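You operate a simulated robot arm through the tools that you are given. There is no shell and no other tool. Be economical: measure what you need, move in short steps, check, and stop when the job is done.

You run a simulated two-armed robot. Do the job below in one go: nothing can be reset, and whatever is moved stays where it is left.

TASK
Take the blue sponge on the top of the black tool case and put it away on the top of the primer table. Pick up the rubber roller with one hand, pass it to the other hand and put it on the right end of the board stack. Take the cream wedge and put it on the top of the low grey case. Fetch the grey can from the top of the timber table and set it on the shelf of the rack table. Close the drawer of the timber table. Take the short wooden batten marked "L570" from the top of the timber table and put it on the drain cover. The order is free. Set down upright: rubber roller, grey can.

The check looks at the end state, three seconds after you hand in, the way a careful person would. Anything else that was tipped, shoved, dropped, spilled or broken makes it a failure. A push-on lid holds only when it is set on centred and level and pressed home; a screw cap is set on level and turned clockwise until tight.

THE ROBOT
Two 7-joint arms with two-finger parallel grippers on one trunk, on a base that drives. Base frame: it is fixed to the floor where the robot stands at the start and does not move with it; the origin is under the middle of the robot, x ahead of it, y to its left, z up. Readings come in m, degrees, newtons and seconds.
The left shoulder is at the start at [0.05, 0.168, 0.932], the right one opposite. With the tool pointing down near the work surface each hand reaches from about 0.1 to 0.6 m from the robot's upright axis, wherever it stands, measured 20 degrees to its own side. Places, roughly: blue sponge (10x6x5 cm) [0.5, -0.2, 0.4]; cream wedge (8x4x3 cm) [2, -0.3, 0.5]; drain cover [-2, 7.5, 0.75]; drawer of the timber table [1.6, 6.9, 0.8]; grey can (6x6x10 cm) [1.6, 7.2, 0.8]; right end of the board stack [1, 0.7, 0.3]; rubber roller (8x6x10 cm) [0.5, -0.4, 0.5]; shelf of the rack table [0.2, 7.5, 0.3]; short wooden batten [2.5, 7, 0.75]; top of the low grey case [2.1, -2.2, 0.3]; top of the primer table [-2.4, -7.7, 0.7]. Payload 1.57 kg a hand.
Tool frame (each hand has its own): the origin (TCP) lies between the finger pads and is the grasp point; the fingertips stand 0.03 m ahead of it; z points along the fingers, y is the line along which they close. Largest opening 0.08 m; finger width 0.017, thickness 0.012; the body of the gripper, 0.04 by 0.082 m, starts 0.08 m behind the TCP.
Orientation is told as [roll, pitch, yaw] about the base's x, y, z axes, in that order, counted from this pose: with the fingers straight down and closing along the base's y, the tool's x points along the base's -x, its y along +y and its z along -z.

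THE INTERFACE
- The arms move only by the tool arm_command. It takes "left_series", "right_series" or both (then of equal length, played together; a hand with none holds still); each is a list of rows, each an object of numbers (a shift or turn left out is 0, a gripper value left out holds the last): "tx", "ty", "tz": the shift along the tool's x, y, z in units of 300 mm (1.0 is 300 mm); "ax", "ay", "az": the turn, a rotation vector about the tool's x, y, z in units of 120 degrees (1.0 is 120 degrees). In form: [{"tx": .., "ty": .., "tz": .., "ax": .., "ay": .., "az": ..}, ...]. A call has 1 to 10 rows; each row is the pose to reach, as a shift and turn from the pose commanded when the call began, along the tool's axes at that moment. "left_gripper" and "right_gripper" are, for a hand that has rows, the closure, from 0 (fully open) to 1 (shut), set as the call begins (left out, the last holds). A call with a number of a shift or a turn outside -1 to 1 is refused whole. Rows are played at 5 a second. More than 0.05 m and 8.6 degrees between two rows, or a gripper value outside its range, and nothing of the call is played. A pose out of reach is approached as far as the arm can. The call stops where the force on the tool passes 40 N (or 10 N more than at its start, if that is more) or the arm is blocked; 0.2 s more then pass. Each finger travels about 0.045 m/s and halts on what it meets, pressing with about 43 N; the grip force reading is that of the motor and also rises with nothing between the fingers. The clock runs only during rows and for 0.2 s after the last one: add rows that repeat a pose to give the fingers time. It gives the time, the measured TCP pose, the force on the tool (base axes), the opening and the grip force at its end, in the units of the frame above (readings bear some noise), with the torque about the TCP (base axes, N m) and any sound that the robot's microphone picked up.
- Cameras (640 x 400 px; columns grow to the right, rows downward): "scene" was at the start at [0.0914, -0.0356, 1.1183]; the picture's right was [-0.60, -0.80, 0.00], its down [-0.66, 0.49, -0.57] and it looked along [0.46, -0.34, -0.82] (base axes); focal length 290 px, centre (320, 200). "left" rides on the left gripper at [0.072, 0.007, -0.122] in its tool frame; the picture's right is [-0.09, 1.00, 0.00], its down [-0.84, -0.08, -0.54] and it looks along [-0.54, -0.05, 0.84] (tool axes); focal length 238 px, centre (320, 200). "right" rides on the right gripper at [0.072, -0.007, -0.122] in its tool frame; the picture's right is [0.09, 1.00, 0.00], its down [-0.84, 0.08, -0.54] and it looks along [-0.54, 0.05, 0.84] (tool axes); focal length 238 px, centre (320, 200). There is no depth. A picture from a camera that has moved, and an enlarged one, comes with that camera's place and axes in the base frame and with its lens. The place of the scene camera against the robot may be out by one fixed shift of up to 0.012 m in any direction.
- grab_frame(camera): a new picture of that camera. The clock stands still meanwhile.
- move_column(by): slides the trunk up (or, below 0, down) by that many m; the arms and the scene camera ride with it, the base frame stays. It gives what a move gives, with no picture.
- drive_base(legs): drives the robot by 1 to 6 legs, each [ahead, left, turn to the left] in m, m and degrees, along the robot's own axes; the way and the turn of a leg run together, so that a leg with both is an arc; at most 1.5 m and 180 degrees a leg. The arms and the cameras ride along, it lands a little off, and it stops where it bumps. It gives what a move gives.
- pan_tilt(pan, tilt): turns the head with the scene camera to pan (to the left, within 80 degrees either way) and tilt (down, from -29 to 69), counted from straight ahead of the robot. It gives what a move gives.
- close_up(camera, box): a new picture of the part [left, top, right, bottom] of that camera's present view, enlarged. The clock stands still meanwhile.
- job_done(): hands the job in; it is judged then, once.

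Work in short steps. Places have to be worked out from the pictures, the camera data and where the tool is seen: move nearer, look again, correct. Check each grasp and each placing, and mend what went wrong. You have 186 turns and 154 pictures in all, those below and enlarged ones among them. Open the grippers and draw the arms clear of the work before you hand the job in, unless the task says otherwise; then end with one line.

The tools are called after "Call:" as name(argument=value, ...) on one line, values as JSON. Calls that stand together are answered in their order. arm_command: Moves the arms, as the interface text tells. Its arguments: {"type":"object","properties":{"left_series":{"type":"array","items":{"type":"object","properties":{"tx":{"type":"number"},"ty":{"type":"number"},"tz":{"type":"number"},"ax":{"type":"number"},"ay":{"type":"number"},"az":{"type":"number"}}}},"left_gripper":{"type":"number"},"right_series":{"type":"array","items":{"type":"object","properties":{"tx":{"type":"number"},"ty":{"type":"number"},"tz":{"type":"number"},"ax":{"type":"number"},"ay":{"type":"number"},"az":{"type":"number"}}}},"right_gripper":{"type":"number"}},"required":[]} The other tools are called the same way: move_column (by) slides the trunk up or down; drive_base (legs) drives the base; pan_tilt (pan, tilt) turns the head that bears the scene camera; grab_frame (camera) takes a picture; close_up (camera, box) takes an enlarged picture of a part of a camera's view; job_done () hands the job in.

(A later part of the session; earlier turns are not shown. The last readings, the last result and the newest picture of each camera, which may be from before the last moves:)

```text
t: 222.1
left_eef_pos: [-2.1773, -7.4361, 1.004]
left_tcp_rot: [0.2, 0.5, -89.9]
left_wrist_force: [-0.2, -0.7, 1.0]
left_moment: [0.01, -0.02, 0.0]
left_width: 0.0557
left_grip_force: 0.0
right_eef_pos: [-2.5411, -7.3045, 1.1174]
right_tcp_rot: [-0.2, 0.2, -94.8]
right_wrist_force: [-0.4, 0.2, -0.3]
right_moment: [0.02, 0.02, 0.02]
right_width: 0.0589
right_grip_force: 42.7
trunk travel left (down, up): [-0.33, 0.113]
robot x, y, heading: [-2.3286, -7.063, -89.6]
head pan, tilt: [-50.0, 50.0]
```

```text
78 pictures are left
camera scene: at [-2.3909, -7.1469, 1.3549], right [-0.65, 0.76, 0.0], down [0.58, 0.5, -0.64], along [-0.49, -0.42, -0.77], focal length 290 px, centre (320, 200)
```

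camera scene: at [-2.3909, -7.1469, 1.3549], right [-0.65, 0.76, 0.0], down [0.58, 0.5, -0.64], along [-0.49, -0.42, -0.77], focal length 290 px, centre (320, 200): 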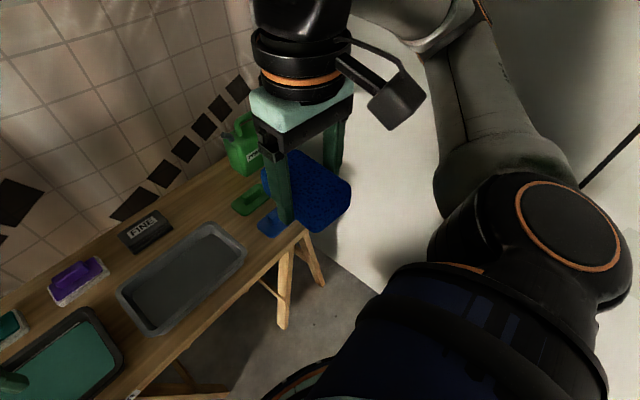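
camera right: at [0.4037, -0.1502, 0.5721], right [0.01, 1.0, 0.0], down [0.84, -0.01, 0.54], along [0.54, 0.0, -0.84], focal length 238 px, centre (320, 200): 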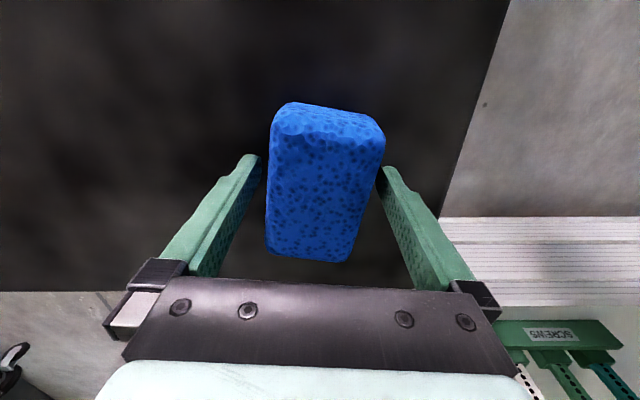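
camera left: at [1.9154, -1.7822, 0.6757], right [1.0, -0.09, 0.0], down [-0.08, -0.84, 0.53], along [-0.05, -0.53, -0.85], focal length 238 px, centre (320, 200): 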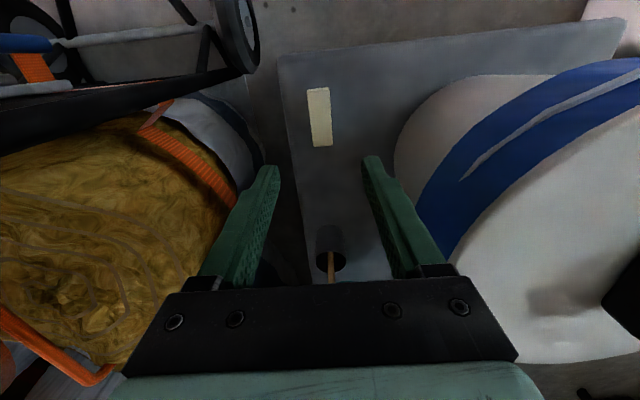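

I move the sponge over the free strip at [−2.79,−7.52], still 15 cm above the table, and look.

Call:
arm_command(right_series=[{"tx": -0.087, "ty": -0.085, "tz": 0.05}, {"tx": -0.174, "ty": -0.17, "tz": 0.1}, {"tx": -0.26, "ty": -0.256, "tz": 0.17}, {"tx": -0.348, "ty": -0.341, "tz": 0.25}, {"tx": -0.435, "ty": -0.427, "tz": 0.33}, {"tx": -0.523, "ty": -0.512, "tz": 0.42}, {"tx": -0.61, "ty": -0.597, "tz": 0.51}, {"tx": -0.697, "ty": -0.683, "tz": 0.6}, {"tx": -0.784, "ty": -0.768, "tz": 0.7}])

Call:
grab_frame(camera="right")

Call:
grab_frame(camera="scene")

```text
t: 224.1
left_eef_pos: [-2.179, -7.4364, 1.0038]
left_tcp_rot: [0.2, 0.7, -90.0]
left_wrist_force: [-0.7, 0.1, 0.4]
left_moment: [0.0, -0.01, 0.0]
left_width: 0.0562
left_grip_force: 0.0
right_eef_pos: [-2.7923, -7.5185, 0.9061]
right_tcp_rot: [-0.2, 0.3, -94.7]
right_wrist_force: [1.0, 0.3, 0.0]
right_moment: [-0.01, 0.02, 0.0]
right_width: 0.0589
right_grip_force: 42.7
trunk travel left (down, up): [-0.33, 0.113]
robot x, y, heading: [-2.3237, -7.0635, -90.1]
head pan, tilt: [-50.0, 50.0]
```

```text
77 pictures are left
camera right: at [-2.7925, -7.4458, 1.0287], right [1.0, 0.01, 0.0], down [0.01, -0.84, 0.54], along [0.0, -0.54, -0.84], focal length 238 px, centre (320, 200)
```

right: 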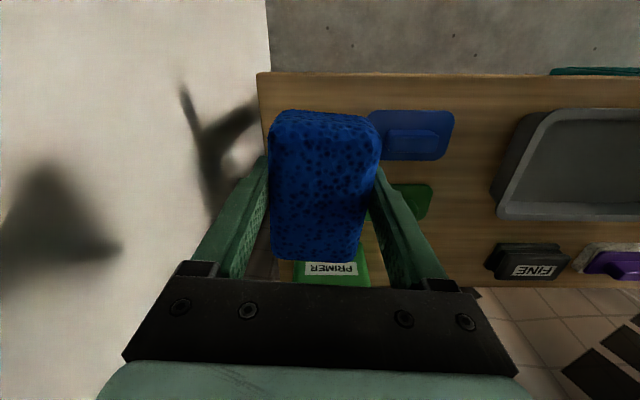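

```text
76 pictures are left
camera scene: at [-2.3912, -7.1473, 1.3549], right [-0.65, 0.76, 0.0], down [0.58, 0.5, -0.64], along [-0.49, -0.42, -0.77], focal length 290 px, centre (320, 200)
```

scene: 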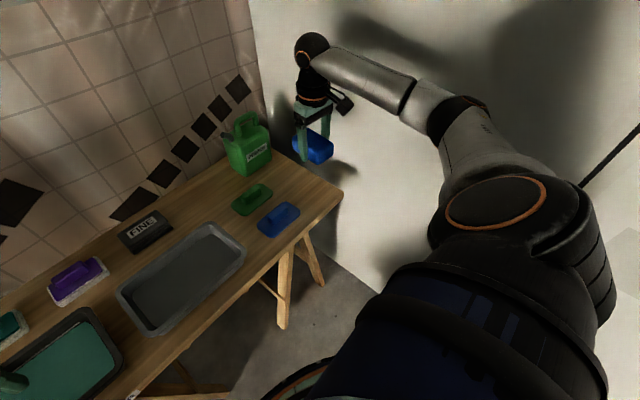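

From the hand camera the table corner is at about [−2.867,−7.47], z≈0.69, with the blue pad from x −2.73 and the can behind y −7.68. I shift to [−2.80,−7.545] and lower to near the surface.

Call:
arm_command(right_series=[{"tx": -0.092, "ty": -0.019, "tz": 0.05}, {"tx": -0.092, "ty": -0.019, "tz": 0.2}, {"tx": -0.092, "ty": -0.019, "tz": 0.35}, {"tx": -0.092, "ty": -0.019, "tz": 0.5}])

Call:
grab_frame(camera="right")

```text
t: 225.1
left_eef_pos: [-2.1774, -7.436, 1.0047]
left_tcp_rot: [0.2, 0.6, -89.8]
left_wrist_force: [0.5, -0.2, 0.7]
left_moment: [-0.01, -0.06, 0.04]
left_width: 0.0563
left_grip_force: 0.0
right_eef_pos: [-2.8005, -7.546, 0.7563]
right_tcp_rot: [-0.2, 0.3, -94.7]
right_wrist_force: [-0.6, -0.1, 0.2]
right_moment: [0.01, 0.02, 0.01]
right_width: 0.0591
right_grip_force: 42.7
trunk travel left (down, up): [-0.33, 0.113]
robot x, y, heading: [-2.3285, -7.059, -89.6]
head pan, tilt: [-50.0, 50.0]
```

```text
75 pictures are left
camera right: at [-2.8011, -7.4737, 0.8782], right [1.0, 0.01, 0.0], down [0.01, -0.84, 0.54], along [0.0, -0.54, -0.84], focal length 238 px, centre (320, 200)
```

right: 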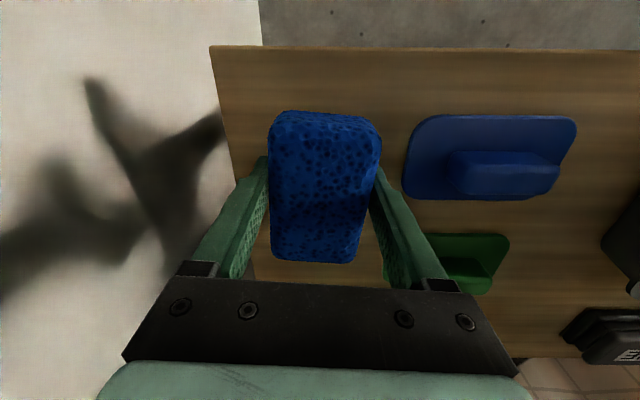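

Clearances look good on both sides. I lower in 5 mm rows until contact.

Call:
arm_command(right_series=[{"tz": 0.03}, {"tz": 0.06}, {"tz": 0.09}, {"tz": 0.105}, {"tz": 0.12}, {"tz": 0.135}, {"tz": 0.15}])

```text
t: 226.4
left_eef_pos: [-2.176, -7.4339, 1.0046]
left_tcp_rot: [0.1, 0.4, -90.0]
left_wrist_force: [0.1, 0.1, -0.2]
left_moment: [-0.02, -0.01, -0.04]
left_width: 0.0561
left_grip_force: 0.1
right_eef_pos: [-2.8003, -7.5496, 0.7295]
right_tcp_rot: [0.0, -0.5, -94.8]
right_wrist_force: [1.9, 4.6, 20.8]
right_moment: [0.62, -0.19, 0.04]
right_width: 0.0591
right_grip_force: 42.6
trunk travel left (down, up): [-0.33, 0.113]
robot x, y, heading: [-2.3237, -7.0649, -89.8]
head pan, tilt: [-50.0, 50.0]
stopped in row 6 (right hand): the force on the tool passed its limit at 45 N (the readings are from after the stop); the commanded pose is now the measured one
```

Contact at z≈0.73: the sponge is on the table. I rise 2 mm, open gently and lift away.

Call:
arm_command(right_series=[{"tz": -0.01}, {"tz": -0.01}, {"tz": -0.01}])

Call:
arm_command(right_series=[{}, {}, {}, {"tz": -0.05}, {"tz": -0.15}, {"tz": -0.28}, {"tz": -0.42}, {"tz": -0.56}, {"tz": -0.7}], right_gripper=0.05)

Call:
grab_frame(camera="scene")

```text
t: 227.2
left_eef_pos: [-2.1768, -7.4354, 1.0043]
left_tcp_rot: [0.2, 0.4, -89.9]
left_wrist_force: [0.2, 0.2, 0.1]
left_moment: [0.01, 0.02, 0.01]
left_width: 0.0561
left_grip_force: 0.0
right_eef_pos: [-2.8011, -7.5489, 0.732]
right_tcp_rot: [-0.2, -0.4, -94.8]
right_wrist_force: [-1.4, -3.5, 13.7]
right_moment: [-0.13, -0.1, -0.02]
right_width: 0.0587
right_grip_force: 43.2
trunk travel left (down, up): [-0.33, 0.113]
robot x, y, heading: [-2.3246, -7.0651, -89.7]
head pan, tilt: [-50.0, 50.0]
```

```text
t: 229.2
left_eef_pos: [-2.1767, -7.4346, 1.0047]
left_tcp_rot: [0.2, 0.4, -90.0]
left_wrist_force: [0.8, 0.2, -0.6]
left_moment: [-0.01, -0.01, 0.04]
left_width: 0.056
left_grip_force: 0.1
right_eef_pos: [-2.8008, -7.548, 0.9388]
right_tcp_rot: [-0.2, -0.1, -94.8]
right_wrist_force: [-0.4, 0.0, -0.5]
right_moment: [0.0, -0.01, 0.01]
right_width: 0.0762
right_grip_force: 0.0
trunk travel left (down, up): [-0.33, 0.113]
robot x, y, heading: [-2.3223, -7.0629, -89.7]
head pan, tilt: [-50.0, 50.0]
```

```text
74 pictures are left
camera scene: at [-2.3907, -7.1466, 1.3549], right [-0.65, 0.76, 0.0], down [0.58, 0.5, -0.64], along [-0.49, -0.42, -0.77], focal length 290 px, centre (320, 200)
```

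scene: 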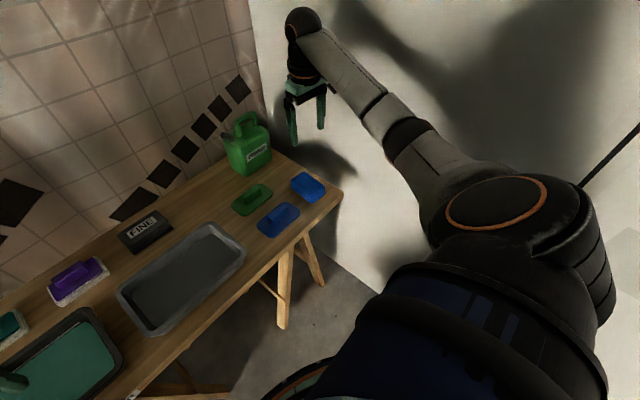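

The sponge lies neatly on the primer table with everything else in place. I tuck the right arm back in and drive out, turn around and head north.

Call:
arm_command(right_series=[{"tx": 0.05, "ty": 0.05, "tz": -0.1}, {"tx": 0.12, "ty": 0.12, "tz": -0.2}, {"tx": 0.2, "ty": 0.2, "tz": -0.28}, {"tx": 0.3, "ty": 0.29, "tz": -0.3}, {"tx": 0.4, "ty": 0.38, "tz": -0.3}, {"tx": 0.5, "ty": 0.47, "tz": -0.3}, {"tx": 0.6, "ty": 0.56, "tz": -0.3}, {"tx": 0.7, "ty": 0.65, "tz": -0.3}, {"tx": 0.8, "ty": 0.74, "tz": -0.3}])

Call:
drive_base(legs=[[-0.36, 0, 0], [0, 0.87, 0], [0, 0, 179.7], [1.5, 0, 0], [1.5, 0, 0], [1.2, 0, 0]])

Call:
pan_tilt(pan=0, tilt=12)

Call:
grab_frame(camera="scene")

```text
t: 231.2
left_eef_pos: [-2.1772, -7.4339, 1.0048]
left_tcp_rot: [0.2, 0.5, -90.0]
left_wrist_force: [0.4, 0.5, 0.6]
left_moment: [0.03, 0.02, 0.01]
left_width: 0.0563
left_grip_force: 0.1
right_eef_pos: [-2.5583, -7.3274, 1.0276]
right_tcp_rot: [-0.1, -0.2, -94.8]
right_wrist_force: [-0.7, -0.6, 0.9]
right_moment: [0.0, 0.05, 0.04]
right_width: 0.0762
right_grip_force: 0.0
trunk travel left (down, up): [-0.33, 0.113]
robot x, y, heading: [-2.3287, -7.0647, -89.6]
head pan, tilt: [-50.0, 50.0]
```

```text
t: 268.2
left_eef_pos: [-1.4178, -2.1124, 1.0047]
left_tcp_rot: [0.2, 0.5, 86.8]
left_wrist_force: [0.0, -0.5, 0.7]
left_moment: [0.0, 0.0, 0.04]
left_width: 0.0561
left_grip_force: 0.1
right_eef_pos: [-1.0425, -2.2409, 1.027]
right_tcp_rot: [-0.1, -0.2, 82.0]
right_wrist_force: [0.0, -0.6, -0.6]
right_moment: [0.03, -0.05, 0.01]
right_width: 0.0762
right_grip_force: 0.1
trunk travel left (down, up): [-0.33, 0.113]
robot x, y, heading: [-1.2926, -2.4908, 87.3]
head pan, tilt: [-50.0, 50.0]
```

```text
t: 269.4
left_eef_pos: [-1.4176, -2.1129, 1.0051]
left_tcp_rot: [0.3, 0.4, 86.9]
left_wrist_force: [-0.6, -0.7, -0.4]
left_moment: [-0.03, 0.03, -0.04]
left_width: 0.0561
left_grip_force: 0.1
right_eef_pos: [-1.0427, -2.242, 1.0288]
right_tcp_rot: [-0.1, -0.2, 82.0]
right_wrist_force: [-0.2, 0.2, -0.4]
right_moment: [0.02, 0.01, 0.01]
right_width: 0.0759
right_grip_force: 0.0
trunk travel left (down, up): [-0.33, 0.113]
robot x, y, heading: [-1.2916, -2.492, 87.5]
head pan, tilt: [0.0, 12.0]
```

```text
73 pictures are left
camera scene: at [-1.2885, -2.3504, 1.4135], right [1.0, -0.05, 0.0], down [-0.01, -0.21, -0.98], along [0.05, 0.98, -0.21], focal length 290 px, centre (320, 200)
```

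scene: 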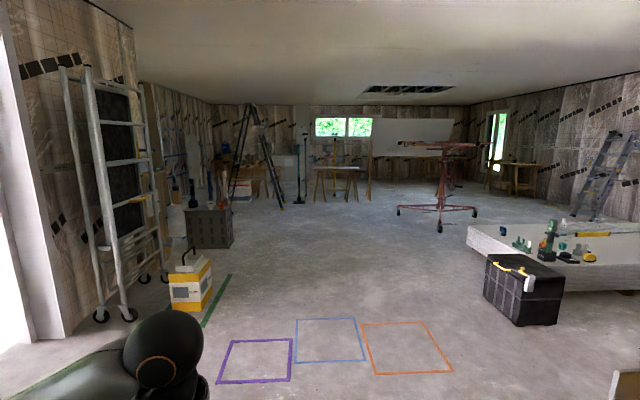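

The room is open to the north. I zoom on the far end to plan the path around the trestles, the ladder and the red lift.

Call:
close_up(camera="scene", box=[160, 90, 560, 250])

```text
1.60 times, centred on (360, 170) of scene
camera zoom: at [-1.2885, -2.3504, 1.4135], right [1.0, -0.05, 0.0], down [-0.01, -0.21, -0.98], along [0.05, 0.98, -0.21], focal length 465 px, centre (256, 248)
```

zoom: 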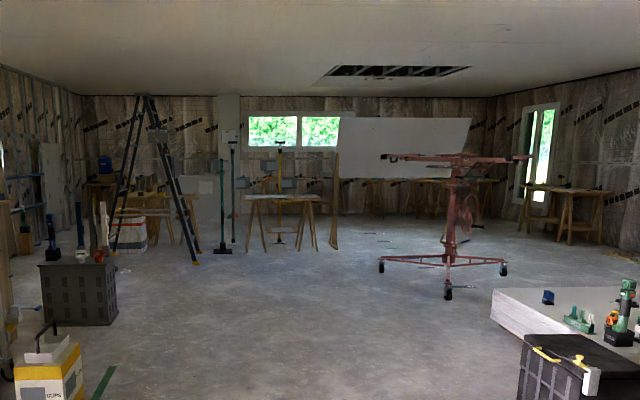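

The red lift stands around x 0.5–1.9, y 2–3.2, with trestles at y≈4.2. I drive to about [−0.3,1.6] and look for the best gap.

Call:
drive_base(legs=[[0, 0, 2.5], [1.5, 0, 0], [1.3, -0.5, 0], [1.3, -0.5, 0]])

Call:
grab_frame(camera="scene")

```text
t: 290.2
left_eef_pos: [-0.4061, 1.9677, 1.0043]
left_tcp_rot: [0.2, 0.5, 89.4]
left_wrist_force: [-0.3, 0.8, -0.6]
left_moment: [-0.05, 0.0, 0.01]
left_width: 0.056
left_grip_force: 0.0
right_eef_pos: [-0.0273, 1.8551, 1.0276]
right_tcp_rot: [-0.1, -0.2, 84.5]
right_wrist_force: [0.2, 0.5, 0.8]
right_moment: [0.0, -0.04, -0.05]
right_width: 0.0758
right_grip_force: 0.1
trunk travel left (down, up): [-0.33, 0.113]
robot x, y, heading: [-0.2576, 1.5945, 90.0]
head pan, tilt: [0.0, 12.0]
```

```text
71 pictures are left
camera scene: at [-0.2664, 1.7363, 1.4135], right [1.0, 0.0, 0.0], down [0.0, -0.21, -0.98], along [0.0, 0.98, -0.21], focal length 290 px, centre (320, 200)
```

scene: 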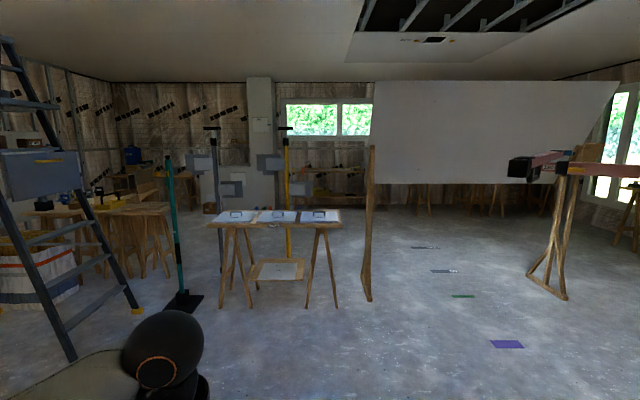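

A white sheet on posts blocks the middle. I look to the right for the passage past the red lift.

Call:
pan_tilt(pan=-50, tilt=18)

Call:
grab_frame(camera="scene")

```text
t: 291.4
left_eef_pos: [-0.4063, 1.9677, 1.005]
left_tcp_rot: [0.1, 0.5, 89.4]
left_wrist_force: [-0.4, -0.2, 0.5]
left_moment: [0.0, -0.01, 0.01]
left_width: 0.0561
left_grip_force: 0.0
right_eef_pos: [-0.0267, 1.856, 1.0278]
right_tcp_rot: [-0.1, -0.2, 84.4]
right_wrist_force: [0.3, -0.1, -0.2]
right_moment: [0.01, 0.0, -0.02]
right_width: 0.076
right_grip_force: 0.1
trunk travel left (down, up): [-0.33, 0.113]
robot x, y, heading: [-0.2607, 1.593, 89.5]
head pan, tilt: [-50.0, 18.0]
```

```text
70 pictures are left
camera scene: at [-0.1952, 1.7026, 1.4038], right [0.64, -0.77, 0.0], down [-0.24, -0.2, -0.95], along [0.73, 0.61, -0.31], focal length 290 px, centre (320, 200)
```

scene: 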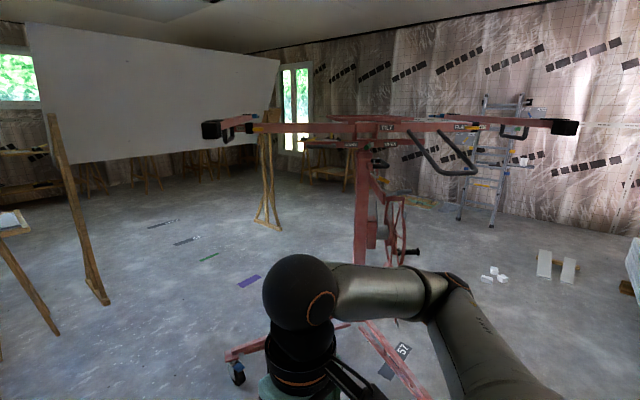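

The sheet spans x 0.2–1.9 at y≈4.2, so I pass south of the red lift along y≈1.5 and then north at x≈2.65. I lower the trunk 0.2 m first to keep under the lift's arms.

Call:
move_column(by=-0.22)

Call:
drive_base(legs=[[0, 0, -89.5], [0, -0.1, 0], [1.45, 0, 0], [1.45, 0, 0], [0, 0, 90]])

Call:
pan_tilt(pan=0, tilt=15)

Call:
grab_frame(camera="scene")

```text
t: 293.8
left_eef_pos: [-0.4068, 1.9681, 0.7847]
left_tcp_rot: [0.2, 0.6, 89.3]
left_wrist_force: [-0.7, 0.0, -0.5]
left_moment: [-0.01, 0.0, -0.03]
left_width: 0.056
left_grip_force: 0.1
right_eef_pos: [-0.0262, 1.8547, 0.8087]
right_tcp_rot: [0.0, -0.2, 84.5]
right_wrist_force: [0.3, -0.3, 0.4]
right_moment: [0.0, 0.01, 0.0]
right_width: 0.076
right_grip_force: 0.0
trunk travel left (down, up): [-0.11, 0.333]
robot x, y, heading: [-0.2636, 1.5932, 89.8]
head pan, tilt: [-50.0, 18.0]
```

```text
t: 316.5
left_eef_pos: [2.4985, 1.8843, 0.7846]
left_tcp_rot: [0.2, 0.6, 89.1]
left_wrist_force: [-0.3, -0.1, -0.2]
left_moment: [-0.01, -0.01, 0.0]
left_width: 0.0561
left_grip_force: 0.0
right_eef_pos: [2.8785, 1.7691, 0.8077]
right_tcp_rot: [-0.1, -0.2, 84.1]
right_wrist_force: [-0.3, 1.2, 0.2]
right_moment: [-0.03, 0.0, 0.03]
right_width: 0.076
right_grip_force: 0.0
trunk travel left (down, up): [-0.11, 0.333]
robot x, y, heading: [2.6406, 1.5153, 89.2]
head pan, tilt: [-50.0, 18.0]
```

```text
t: 317.7
left_eef_pos: [2.4977, 1.8839, 0.7856]
left_tcp_rot: [0.3, 0.5, 89.1]
left_wrist_force: [0.5, -0.6, 0.0]
left_moment: [0.0, 0.02, 0.0]
left_width: 0.0559
left_grip_force: 0.1
right_eef_pos: [2.8775, 1.7691, 0.8074]
right_tcp_rot: [-0.1, -0.3, 84.2]
right_wrist_force: [0.5, 0.1, 0.3]
right_moment: [-0.01, 0.04, 0.0]
right_width: 0.076
right_grip_force: 0.1
trunk travel left (down, up): [-0.11, 0.333]
robot x, y, heading: [2.6436, 1.5121, 89.4]
head pan, tilt: [0.0, 15.0]
```

```text
69 pictures are left
camera scene: at [2.6367, 1.6516, 1.1887], right [1.0, -0.01, 0.0], down [0.0, -0.26, -0.97], along [0.01, 0.97, -0.26], focal length 290 px, centre (320, 200)
```

scene: 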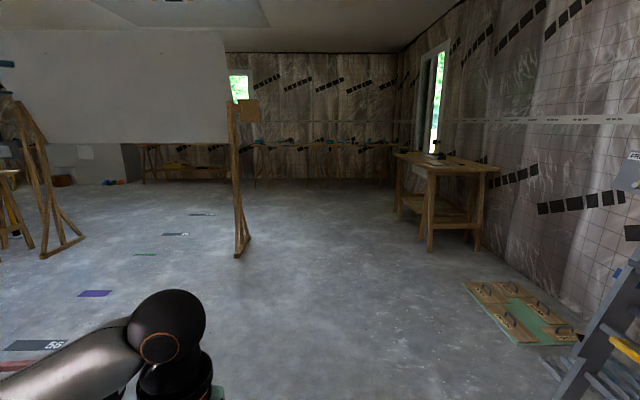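

The lane at x≈2.64 is clear to the back wall tables. I drive 4.2 m north.

Call:
drive_base(legs=[[1.5, 0, 0.6], [1.5, 0, 0], [1.2, 0, 0]])

Call:
move_column(by=0.2)

Call:
pan_tilt(pan=20, tilt=25)

Call:
grab_frame(camera="scene")

```text
t: 319.8
left_eef_pos: [2.4995, 2.0422, 0.7859]
left_tcp_rot: [0.3, 0.5, 89.1]
left_wrist_force: [0.1, -0.5, -0.1]
left_moment: [-0.05, 0.01, -0.01]
left_width: 0.0559
left_grip_force: 0.0
right_eef_pos: [2.8789, 1.9259, 0.808]
right_tcp_rot: [-0.1, -0.2, 84.3]
right_wrist_force: [0.2, 0.0, -0.1]
right_moment: [0.0, 0.02, -0.01]
right_width: 0.0761
right_grip_force: 0.1
trunk travel left (down, up): [-0.11, 0.333]
robot x, y, heading: [2.6436, 1.6705, 89.7]
head pan, tilt: [0.0, 15.0]
stopped in leg 1: the robot was blocked; the commanded pose is now the measured one
```

```text
t: 321.9
left_eef_pos: [2.5004, 2.0408, 0.9839]
left_tcp_rot: [0.2, 0.4, 89.1]
left_wrist_force: [-0.2, 0.4, 0.8]
left_moment: [0.0, -0.01, -0.01]
left_width: 0.056
left_grip_force: 0.0
right_eef_pos: [2.8795, 1.9273, 1.0082]
right_tcp_rot: [0.0, -0.3, 84.3]
right_wrist_force: [-0.5, 0.4, -1.0]
right_moment: [-0.01, -0.01, -0.01]
right_width: 0.076
right_grip_force: 0.0
trunk travel left (down, up): [-0.31, 0.133]
robot x, y, heading: [2.6422, 1.6678, 89.6]
head pan, tilt: [0.0, 15.0]
```

```text
t: 322.8
left_eef_pos: [2.4987, 2.0408, 0.9846]
left_tcp_rot: [0.2, 0.5, 89.1]
left_wrist_force: [-0.4, -0.1, 0.2]
left_moment: [-0.03, 0.03, 0.0]
left_width: 0.056
left_grip_force: 0.0
right_eef_pos: [2.879, 1.9264, 1.0079]
right_tcp_rot: [-0.1, -0.2, 84.3]
right_wrist_force: [1.0, 1.1, -0.2]
right_moment: [-0.02, 0.03, 0.02]
right_width: 0.0759
right_grip_force: 0.0
trunk travel left (down, up): [-0.31, 0.133]
robot x, y, heading: [2.642, 1.6667, 89.5]
head pan, tilt: [20.0, 25.0]
```

```text
68 pictures are left
camera scene: at [2.6065, 1.8025, 1.3725], right [0.94, 0.33, 0.0], down [0.14, -0.4, -0.91], along [-0.3, 0.85, -0.42], focal length 290 px, centre (320, 200)
```

scene: 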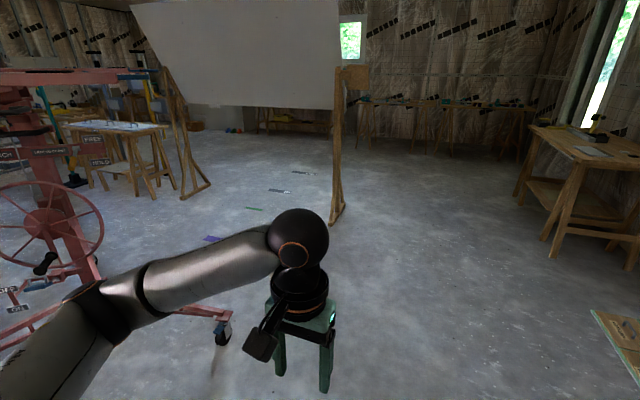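

Blocked after 16 cm; likely the left elbow near the red lift's crank. I look left to check before moving.

Call:
pan_tilt(pan=75, tilt=40)

Call:
grab_frame(camera="scene")

Call:
pan_tilt(pan=-60, tilt=55)

Call:
grab_frame(camera="scene")

```text
t: 324.0
left_eef_pos: [2.4985, 2.0406, 0.984]
left_tcp_rot: [0.2, 0.4, 89.1]
left_wrist_force: [-0.3, -0.2, -0.2]
left_moment: [0.01, -0.03, 0.01]
left_width: 0.056
left_grip_force: 0.0
right_eef_pos: [2.8795, 1.9272, 1.0077]
right_tcp_rot: [-0.1, -0.1, 84.3]
right_wrist_force: [-0.3, 0.5, -0.3]
right_moment: [0.02, 0.01, 0.03]
right_width: 0.0759
right_grip_force: 0.0
trunk travel left (down, up): [-0.31, 0.133]
robot x, y, heading: [2.6377, 1.6707, 89.5]
head pan, tilt: [75.0, 40.0]
```

```text
67 pictures are left
camera scene: at [2.5552, 1.7384, 1.3491], right [0.27, 0.96, 0.0], down [0.62, -0.17, -0.77], along [-0.74, 0.21, -0.64], focal length 290 px, centre (320, 200)
```

scene: 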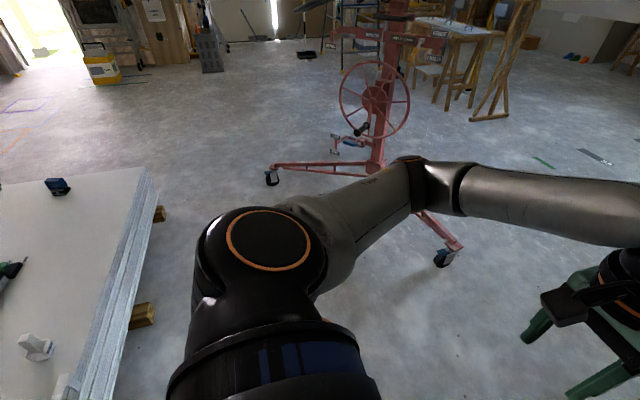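

```text
t: 326.2
left_eef_pos: [2.4998, 2.0406, 0.9849]
left_tcp_rot: [0.2, 0.5, 89.1]
left_wrist_force: [0.6, 0.5, 0.8]
left_moment: [0.03, -0.02, 0.01]
left_width: 0.0562
left_grip_force: 0.1
right_eef_pos: [2.8783, 1.9261, 1.0083]
right_tcp_rot: [-0.1, -0.3, 84.2]
right_wrist_force: [-0.8, 0.3, -0.3]
right_moment: [0.02, 0.0, -0.04]
right_width: 0.0762
right_grip_force: 0.0
trunk travel left (down, up): [-0.31, 0.133]
robot x, y, heading: [2.6375, 1.6672, 89.5]
head pan, tilt: [-60.0, 55.0]
```

```text
66 pictures are left
camera scene: at [2.6999, 1.7511, 1.3284], right [0.49, -0.87, 0.0], down [-0.71, -0.4, -0.57], along [0.5, 0.28, -0.82], focal length 290 px, centre (320, 200)
```

scene: 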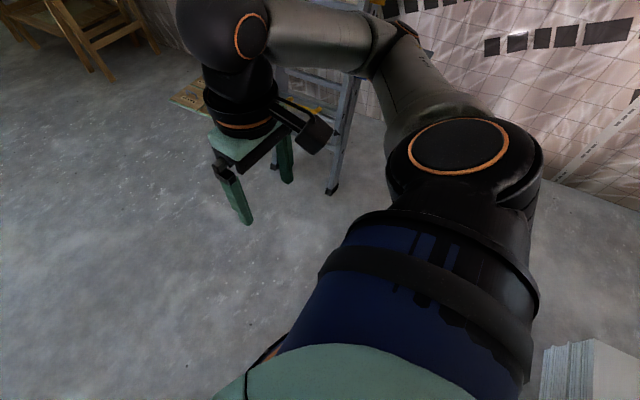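

The right elbow is against the stepladder on the right. I back off 10 cm and strafe 0.25 m left.

Call:
drive_base(legs=[[-0.1, 0, 0], [0, 0.25, 0]])

Call:
pan_tilt(pan=-60, tilt=25)

Call:
grab_frame(camera="scene")

```text
t: 328.8
left_eef_pos: [2.3697, 1.9433, 0.9847]
left_tcp_rot: [0.2, 0.5, 88.9]
left_wrist_force: [0.3, -0.1, 0.3]
left_moment: [-0.02, 0.01, -0.03]
left_width: 0.056
left_grip_force: 0.0
right_eef_pos: [2.7506, 1.8278, 1.0083]
right_tcp_rot: [0.0, -0.3, 84.3]
right_wrist_force: [0.0, 0.6, -0.7]
right_moment: [0.04, 0.01, -0.01]
right_width: 0.076
right_grip_force: 0.1
trunk travel left (down, up): [-0.31, 0.133]
robot x, y, heading: [2.5139, 1.5692, 89.3]
head pan, tilt: [-60.0, 55.0]
stopped in leg 2: the robot was blocked; the commanded pose is now the measured one
```

```text
t: 329.7
left_eef_pos: [2.371, 1.9419, 0.9855]
left_tcp_rot: [0.3, 0.5, 89.0]
left_wrist_force: [-1.0, 0.5, 0.5]
left_moment: [0.02, 0.03, 0.02]
left_width: 0.0559
left_grip_force: 0.1
right_eef_pos: [2.7491, 1.829, 1.0084]
right_tcp_rot: [-0.2, -0.2, 84.2]
right_wrist_force: [0.4, -0.5, -0.6]
right_moment: [0.01, -0.02, -0.02]
right_width: 0.076
right_grip_force: 0.0
trunk travel left (down, up): [-0.31, 0.133]
robot x, y, heading: [2.5143, 1.5693, 89.4]
head pan, tilt: [-60.0, 25.0]
```

```text
65 pictures are left
camera scene: at [2.5879, 1.6624, 1.3724], right [0.49, -0.87, 0.0], down [-0.37, -0.21, -0.91], along [0.79, 0.44, -0.42], focal length 290 px, centre (320, 200)
```

scene: 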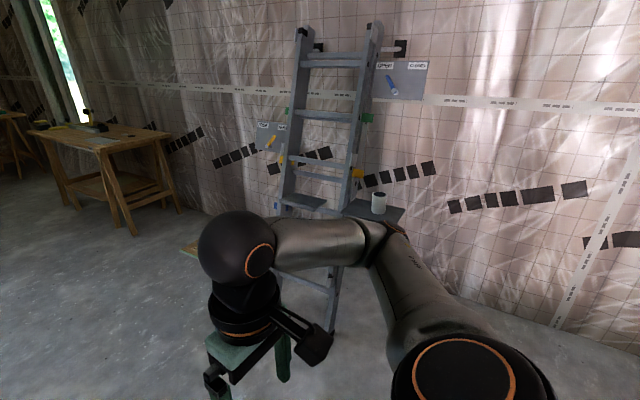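

That was blocked too, now on the left, so the red lift's raised arm is probably what I touch. I look left and level.

Call:
pan_tilt(pan=65, tilt=5)

Call:
grab_frame(camera="scene")

```text
t: 331.8
left_eef_pos: [2.3703, 1.9438, 0.9847]
left_tcp_rot: [0.2, 0.5, 89.0]
left_wrist_force: [-0.4, -0.8, 0.9]
left_moment: [-0.02, -0.02, 0.01]
left_width: 0.056
left_grip_force: 0.1
right_eef_pos: [2.7501, 1.8287, 1.0072]
right_tcp_rot: [-0.3, -0.2, 84.2]
right_wrist_force: [0.7, -0.1, -0.5]
right_moment: [-0.03, 0.0, -0.02]
right_width: 0.0761
right_grip_force: 0.0
trunk travel left (down, up): [-0.31, 0.133]
robot x, y, heading: [2.5119, 1.5695, 89.4]
head pan, tilt: [65.0, 5.0]
```

```text
64 pictures are left
camera scene: at [2.4248, 1.6569, 1.4049], right [0.43, 0.9, 0.0], down [0.08, -0.04, -1.0], along [-0.9, 0.43, -0.09], focal length 290 px, centre (320, 200)
```

scene: 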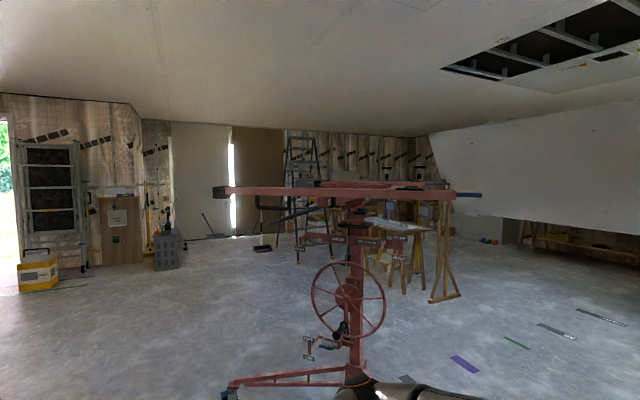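

The bumps are at floor level: there are small white items on the floor near [2.4,1.9]. I look straight down in front-left to see them.

Call:
pan_tilt(pan=25, tilt=69)

Call:
grab_frame(camera="scene")

Call:
pan_tilt(pan=80, tilt=60)

Call:
grab_frame(camera="scene")

```text
t: 333.1
left_eef_pos: [2.37, 1.9425, 0.984]
left_tcp_rot: [0.1, 0.5, 89.0]
left_wrist_force: [0.7, 0.4, 0.3]
left_moment: [0.05, 0.01, 0.01]
left_width: 0.0563
left_grip_force: 0.0
right_eef_pos: [2.7503, 1.8289, 1.0089]
right_tcp_rot: [-0.2, -0.2, 84.2]
right_wrist_force: [0.2, 0.5, 1.1]
right_moment: [0.03, 0.02, 0.01]
right_width: 0.0759
right_grip_force: 0.1
trunk travel left (down, up): [-0.31, 0.133]
robot x, y, heading: [2.5138, 1.5729, 89.3]
head pan, tilt: [25.0, 68.8]
```

```text
63 pictures are left
camera scene: at [2.4845, 1.6681, 1.313], right [0.91, 0.41, 0.0], down [0.39, -0.85, -0.36], along [-0.15, 0.33, -0.93], focal length 290 px, centre (320, 200)
```

scene: 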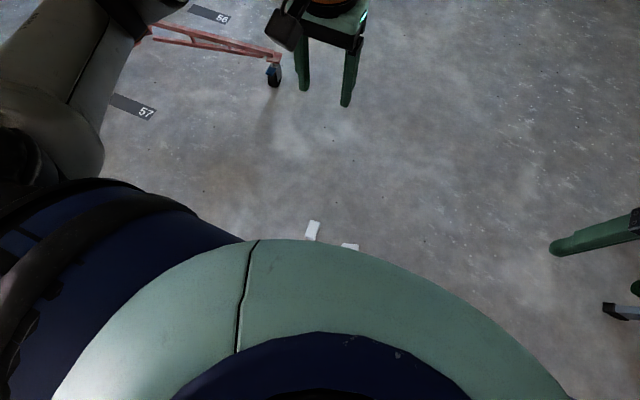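

```text
t: 334.3
left_eef_pos: [2.3705, 1.9423, 0.9844]
left_tcp_rot: [0.2, 0.5, 89.1]
left_wrist_force: [0.9, -0.2, -1.3]
left_moment: [-0.01, 0.02, -0.01]
left_width: 0.0559
left_grip_force: 0.0
right_eef_pos: [2.7508, 1.8279, 1.007]
right_tcp_rot: [-0.2, -0.2, 84.2]
right_wrist_force: [-0.2, 0.8, 0.7]
right_moment: [-0.01, 0.02, 0.05]
right_width: 0.0761
right_grip_force: 0.0
trunk travel left (down, up): [-0.31, 0.133]
robot x, y, heading: [2.5169, 1.568, 89.3]
head pan, tilt: [80.0, 60.0]
```

```text
62 pictures are left
camera scene: at [2.4421, 1.6295, 1.3224], right [0.18, 0.98, 0.0], down [0.85, -0.16, -0.5], along [-0.49, 0.09, -0.87], focal length 290 px, centre (320, 200)
```

scene: 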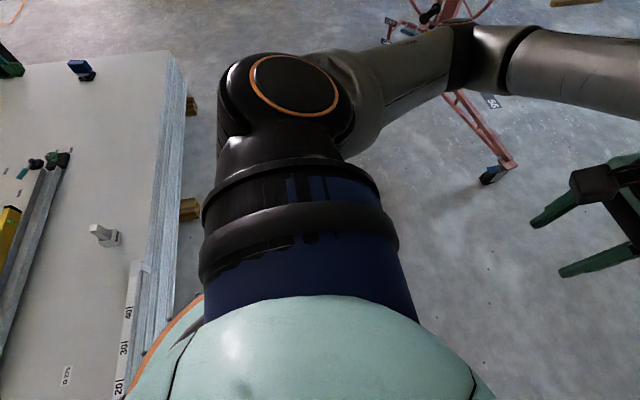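

The white pieces are at about [2.31,1.98] and [2.49,1.98], where they were before, just ahead of the base. I also need to see the flat boards I noted near [2.9,1.6], so I look down to the right.

Call:
pan_tilt(pan=-75, tilt=60)

Call:
grab_frame(camera="scene")

```text
t: 336.7
left_eef_pos: [2.3706, 1.9424, 0.9851]
left_tcp_rot: [0.1, 0.5, 88.9]
left_wrist_force: [-0.2, -0.4, -0.3]
left_moment: [0.01, -0.02, 0.02]
left_width: 0.0562
left_grip_force: 0.1
right_eef_pos: [2.7495, 1.8281, 1.0079]
right_tcp_rot: [-0.2, -0.2, 84.2]
right_wrist_force: [1.1, -0.9, -0.5]
right_moment: [0.02, 0.02, 0.0]
right_width: 0.0761
right_grip_force: 0.1
trunk travel left (down, up): [-0.31, 0.133]
robot x, y, heading: [2.5165, 1.5703, 89.6]
head pan, tilt: [-75.0, 60.0]
```

```text
61 pictures are left
camera scene: at [2.5722, 1.6338, 1.3224], right [0.25, -0.97, 0.0], down [-0.84, -0.22, -0.5], along [0.48, 0.12, -0.87], focal length 290 px, centre (320, 200)
```

scene: 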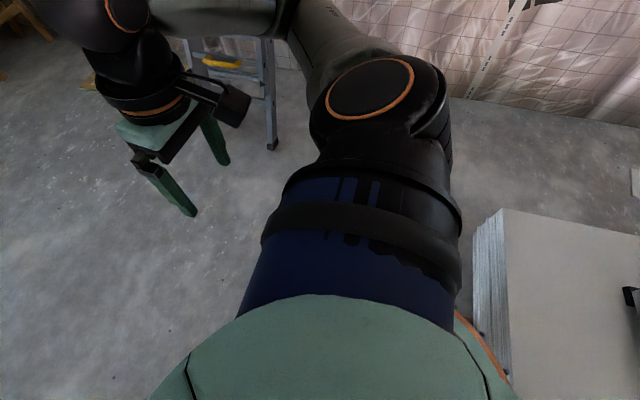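

The base extends about 0.4 m behind its axis, so it's caught between the stack's bearers and the white pieces. I lower the trunk, edge ahead 5 cm, and strafe back west along y≈1.63 to re-approach through the diagonal gap between the pieces and the lift's wheel.

Call:
move_column(by=-0.2)

Call:
drive_base(legs=[[0.06, 0, 0.5], [0, 0.62, 0], [0.1, 0.75, 0], [0, 0, -50]])

Call:
pan_tilt(pan=0, tilt=35)

Call:
grab_frame(camera="scene")

```text
t: 338.9
left_eef_pos: [2.3697, 1.9423, 0.7849]
left_tcp_rot: [0.1, 0.5, 89.0]
left_wrist_force: [-0.2, 0.7, 0.5]
left_moment: [0.03, 0.0, 0.0]
left_width: 0.056
left_grip_force: 0.0
right_eef_pos: [2.7502, 1.8281, 0.8082]
right_tcp_rot: [-0.2, -0.2, 84.2]
right_wrist_force: [0.1, -0.2, 0.9]
right_moment: [-0.01, 0.01, -0.01]
right_width: 0.0761
right_grip_force: 0.1
trunk travel left (down, up): [-0.11, 0.333]
robot x, y, heading: [2.5127, 1.574, 89.7]
head pan, tilt: [-75.0, 60.0]
```

```text
t: 350.1
left_eef_pos: [1.1516, 2.0734, 0.7851]
left_tcp_rot: [0.2, 0.5, 90.1]
left_wrist_force: [-0.2, -0.4, -0.1]
left_moment: [-0.02, 0.01, -0.03]
left_width: 0.0562
left_grip_force: 0.0
right_eef_pos: [1.5341, 1.9672, 0.809]
right_tcp_rot: [-0.2, -0.3, 85.3]
right_wrist_force: [0.0, 0.0, 0.0]
right_moment: [0.02, -0.01, -0.03]
right_width: 0.0761
right_grip_force: 0.0
trunk travel left (down, up): [-0.11, 0.333]
robot x, y, heading: [1.3041, 1.7051, 90.4]
head pan, tilt: [-75.0, 60.0]
stopped in leg 3: the robot was blocked; the commanded pose is now the measured one
```

```text
t: 351.6
left_eef_pos: [1.1529, 2.0741, 0.7852]
left_tcp_rot: [0.3, 0.5, 90.0]
left_wrist_force: [0.9, -0.8, 0.6]
left_moment: [0.02, 0.0, 0.0]
left_width: 0.0561
left_grip_force: 0.1
right_eef_pos: [1.5344, 1.967, 0.8078]
right_tcp_rot: [-0.1, -0.3, 85.4]
right_wrist_force: [-0.4, 1.5, -0.2]
right_moment: [-0.01, 0.02, 0.04]
right_width: 0.0759
right_grip_force: 0.2
trunk travel left (down, up): [-0.11, 0.333]
robot x, y, heading: [1.3023, 1.7043, 90.5]
head pan, tilt: [0.0, 35.0]
```

```text
60 pictures are left
camera scene: at [1.2958, 1.8387, 1.1567], right [1.0, 0.01, 0.0], down [0.0, -0.57, -0.82], along [-0.01, 0.82, -0.57], focal length 290 px, centre (320, 200)
```

scene: 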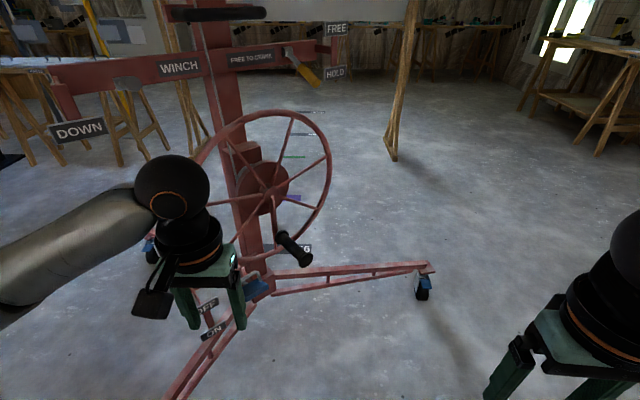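

Something at the red lift stopped me at x≈1.30, which is close enough. From here the diagonal gap bears about 41°, so I ease right 4 cm and turn to it.

Call:
drive_base(legs=[[0, -0.05, 0], [0, 0, -49]])

Call:
grab_frame(camera="scene")

```text
t: 355.0
left_eef_pos: [1.5374, 2.0587, 0.7842]
left_tcp_rot: [0.2, 0.5, 40.7]
left_wrist_force: [-0.5, 0.1, -0.1]
left_moment: [0.02, 0.01, 0.01]
left_width: 0.0561
left_grip_force: 0.1
right_eef_pos: [1.7025, 1.6983, 0.8075]
right_tcp_rot: [0.0, -0.2, 36.0]
right_wrist_force: [-0.2, -0.5, 1.4]
right_moment: [-0.01, -0.03, -0.03]
right_width: 0.076
right_grip_force: 0.0
trunk travel left (down, up): [-0.11, 0.333]
robot x, y, heading: [1.3522, 1.7016, 41.1]
head pan, tilt: [0.0, 35.0]
```

```text
59 pictures are left
camera scene: at [1.4436, 1.7953, 1.1567], right [0.66, -0.75, 0.0], down [-0.43, -0.38, -0.82], along [0.62, 0.54, -0.57], focal length 290 px, centre (320, 200)
```

scene: 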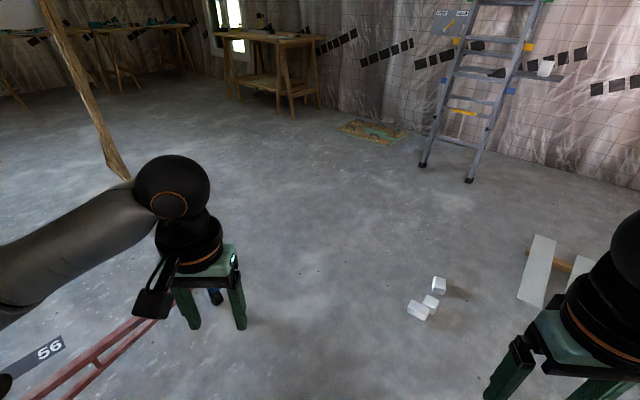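

The three white pieces and the planks are undisturbed. The gap has about 0.42–0.45 m clearance on each side of my line, so I go ahead, then turn north.

Call:
drive_base(legs=[[1.5, 0.02, 0], [0.2, 0, 0], [0, 0, 49], [1.4, 0, 0], [1.4, 0, 0]])

Call:
move_column(by=0.2)

Call:
pan_tilt(pan=15, tilt=25)

Call:
grab_frame(camera="scene")

```text
refused: leg 1 is longer than a leg can be; nothing moved
```

```text
t: 357.1
left_eef_pos: [1.5362, 2.0587, 0.9853]
left_tcp_rot: [0.3, 0.5, 40.6]
left_wrist_force: [0.7, -0.5, 0.2]
left_moment: [0.0, 0.0, -0.02]
left_width: 0.0563
left_grip_force: 0.0
right_eef_pos: [1.7037, 1.6995, 1.0079]
right_tcp_rot: [-0.1, -0.3, 35.9]
right_wrist_force: [-0.4, 0.9, 0.5]
right_moment: [0.0, 0.0, 0.0]
right_width: 0.0761
right_grip_force: 0.0
trunk travel left (down, up): [-0.31, 0.133]
robot x, y, heading: [1.3512, 1.7053, 41.3]
head pan, tilt: [0.0, 35.0]
```

```text
t: 357.9
left_eef_pos: [1.5372, 2.0591, 0.9868]
left_tcp_rot: [0.2, 0.5, 40.7]
left_wrist_force: [0.3, -0.1, 0.1]
left_moment: [0.03, 0.0, 0.01]
left_width: 0.0561
left_grip_force: 0.1
right_eef_pos: [1.7033, 1.6989, 1.0081]
right_tcp_rot: [-0.2, -0.4, 35.9]
right_wrist_force: [0.4, -0.5, 0.1]
right_moment: [0.01, -0.02, 0.03]
right_width: 0.0761
right_grip_force: 0.0
trunk travel left (down, up): [-0.31, 0.133]
robot x, y, heading: [1.3538, 1.7029, 41.2]
head pan, tilt: [15.0, 25.0]
```

```text
58 pictures are left
camera scene: at [1.4286, 1.8138, 1.3724], right [0.83, -0.56, 0.0], down [-0.24, -0.35, -0.91], along [0.51, 0.75, -0.42], focal length 290 px, centre (320, 200)
```

scene: 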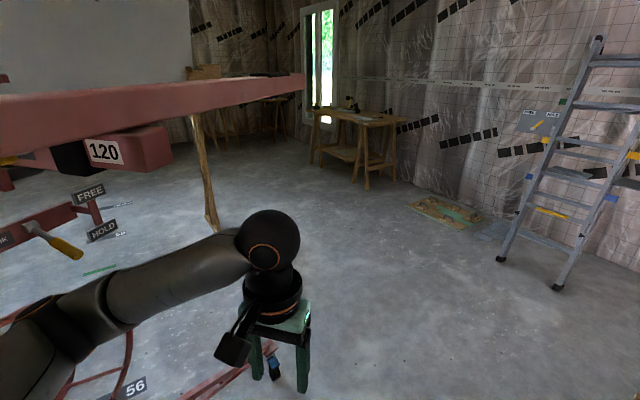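

The leg was refused, and with the trunk raised I'm close to the lift's red arm. I lower the trunk again and drive in legal steps.

Call:
move_column(by=-0.2)

Call:
drive_base(legs=[[1.0, 0.02, 0], [0.7, 0, 0], [0, 0, 49], [1.4, 0, 0], [1.4, 0, 0]])

Call:
grab_frame(camera="scene")

```text
t: 360.1
left_eef_pos: [1.5372, 2.0597, 0.785]
left_tcp_rot: [0.4, 0.5, 40.7]
left_wrist_force: [0.2, 0.5, 0.5]
left_moment: [0.0, -0.02, 0.02]
left_width: 0.0562
left_grip_force: 0.1
right_eef_pos: [1.7035, 1.6996, 0.8082]
right_tcp_rot: [-0.2, -0.3, 35.9]
right_wrist_force: [-0.3, 0.5, 0.0]
right_moment: [0.01, 0.01, 0.0]
right_width: 0.076
right_grip_force: 0.0
trunk travel left (down, up): [-0.11, 0.333]
robot x, y, heading: [1.3525, 1.7054, 41.2]
head pan, tilt: [15.0, 25.0]
```

```text
t: 384.1
left_eef_pos: [2.4479, 6.0041, 0.784]
left_tcp_rot: [0.3, 0.4, 90.5]
left_wrist_force: [0.1, 0.2, -0.2]
left_moment: [0.0, 0.01, -0.01]
left_width: 0.056
left_grip_force: 0.0
right_eef_pos: [2.8313, 5.8986, 0.8077]
right_tcp_rot: [-0.1, -0.3, 85.7]
right_wrist_force: [-0.6, 0.5, -0.2]
right_moment: [-0.01, -0.01, 0.03]
right_width: 0.0762
right_grip_force: 0.1
trunk travel left (down, up): [-0.11, 0.333]
robot x, y, heading: [2.6013, 5.6328, 90.5]
head pan, tilt: [15.0, 25.0]
```

```text
57 pictures are left
camera scene: at [2.569, 5.7703, 1.1724], right [0.96, 0.27, 0.0], down [0.12, -0.41, -0.91], along [-0.25, 0.87, -0.42], focal length 290 px, centre (320, 200)
```

scene: 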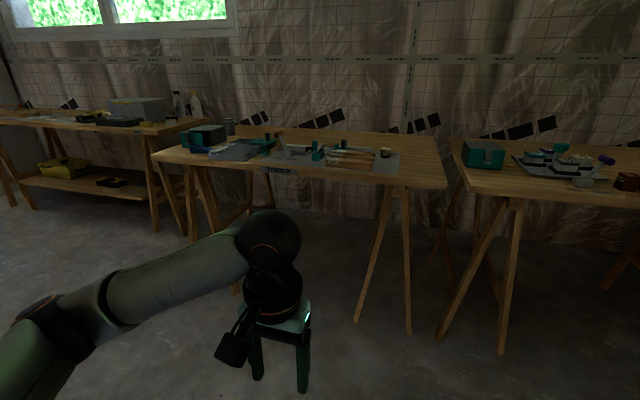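

I'm in front of the tables; the middle one is labelled "TIMBER". I raise the trunk and zoom in.

Call:
move_column(by=0.25)

Call:
close_up(camera="scene", box=[140, 150, 460, 350])

```text
t: 386.7
left_eef_pos: [2.4471, 6.0046, 1.0346]
left_tcp_rot: [0.3, 0.5, 90.5]
left_wrist_force: [0.0, -0.7, 0.1]
left_moment: [0.0, 0.05, 0.04]
left_width: 0.056
left_grip_force: 0.1
right_eef_pos: [2.8311, 5.8991, 1.0582]
right_tcp_rot: [-0.1, -0.3, 85.8]
right_wrist_force: [-0.4, 0.2, -0.3]
right_moment: [0.0, 0.01, 0.03]
right_width: 0.076
right_grip_force: 0.1
trunk travel left (down, up): [-0.36, 0.083]
robot x, y, heading: [2.598, 5.6331, 91.1]
head pan, tilt: [15.0, 25.0]
```

```text
2.00 times, centred on (300, 250) of scene
camera zoom: at [2.5691, 5.7704, 1.4224], right [0.96, 0.27, 0.0], down [0.12, -0.41, -0.91], along [-0.25, 0.87, -0.42], focal length 581 px, centre (360, 100)
```

zoom: 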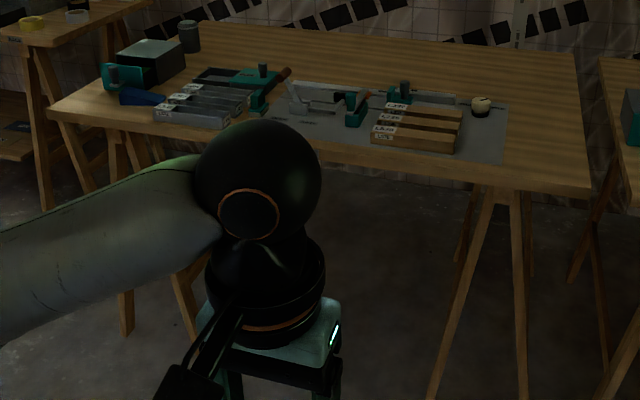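

The battens with labels lie right of centre. On the left are a small drawer box and the grey can. I zoom on both.

Call:
close_up(camera="scene", box=[310, 180, 400, 236])

Call:
close_up(camera="scene", box=[170, 150, 290, 225])

```text
7.11 times, centred on (355, 208) of scene
camera zoom: at [2.5691, 5.7704, 1.4224], right [0.96, 0.27, 0.0], down [0.12, -0.41, -0.91], along [-0.25, 0.87, -0.42], focal length 2066 px, centre (71, 143)
```

zoom: 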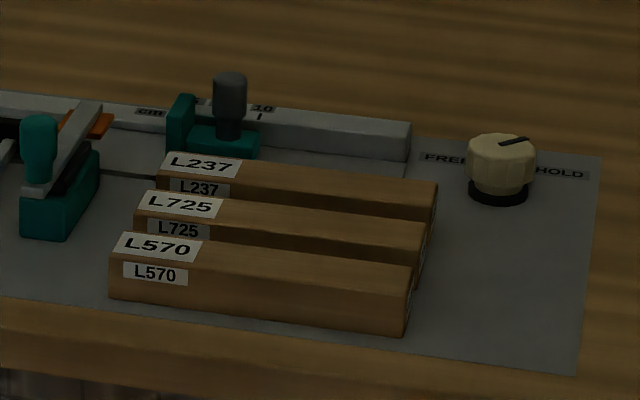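

```text
5.33 times, centred on (230, 188) of scene
camera zoom: at [2.5691, 5.7704, 1.4224], right [0.96, 0.27, 0.0], down [0.12, -0.41, -0.91], along [-0.25, 0.87, -0.42], focal length 1550 px, centre (800, 267)
```

zoom: 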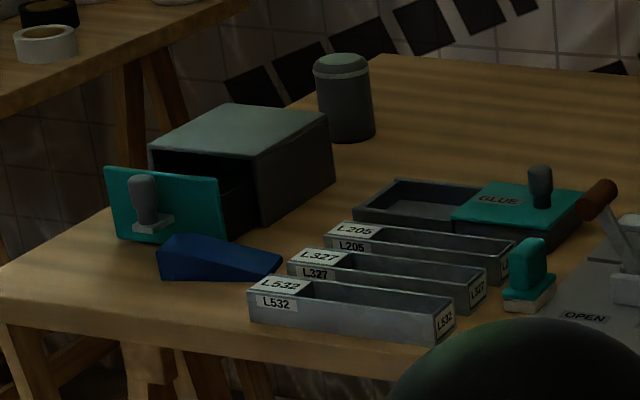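

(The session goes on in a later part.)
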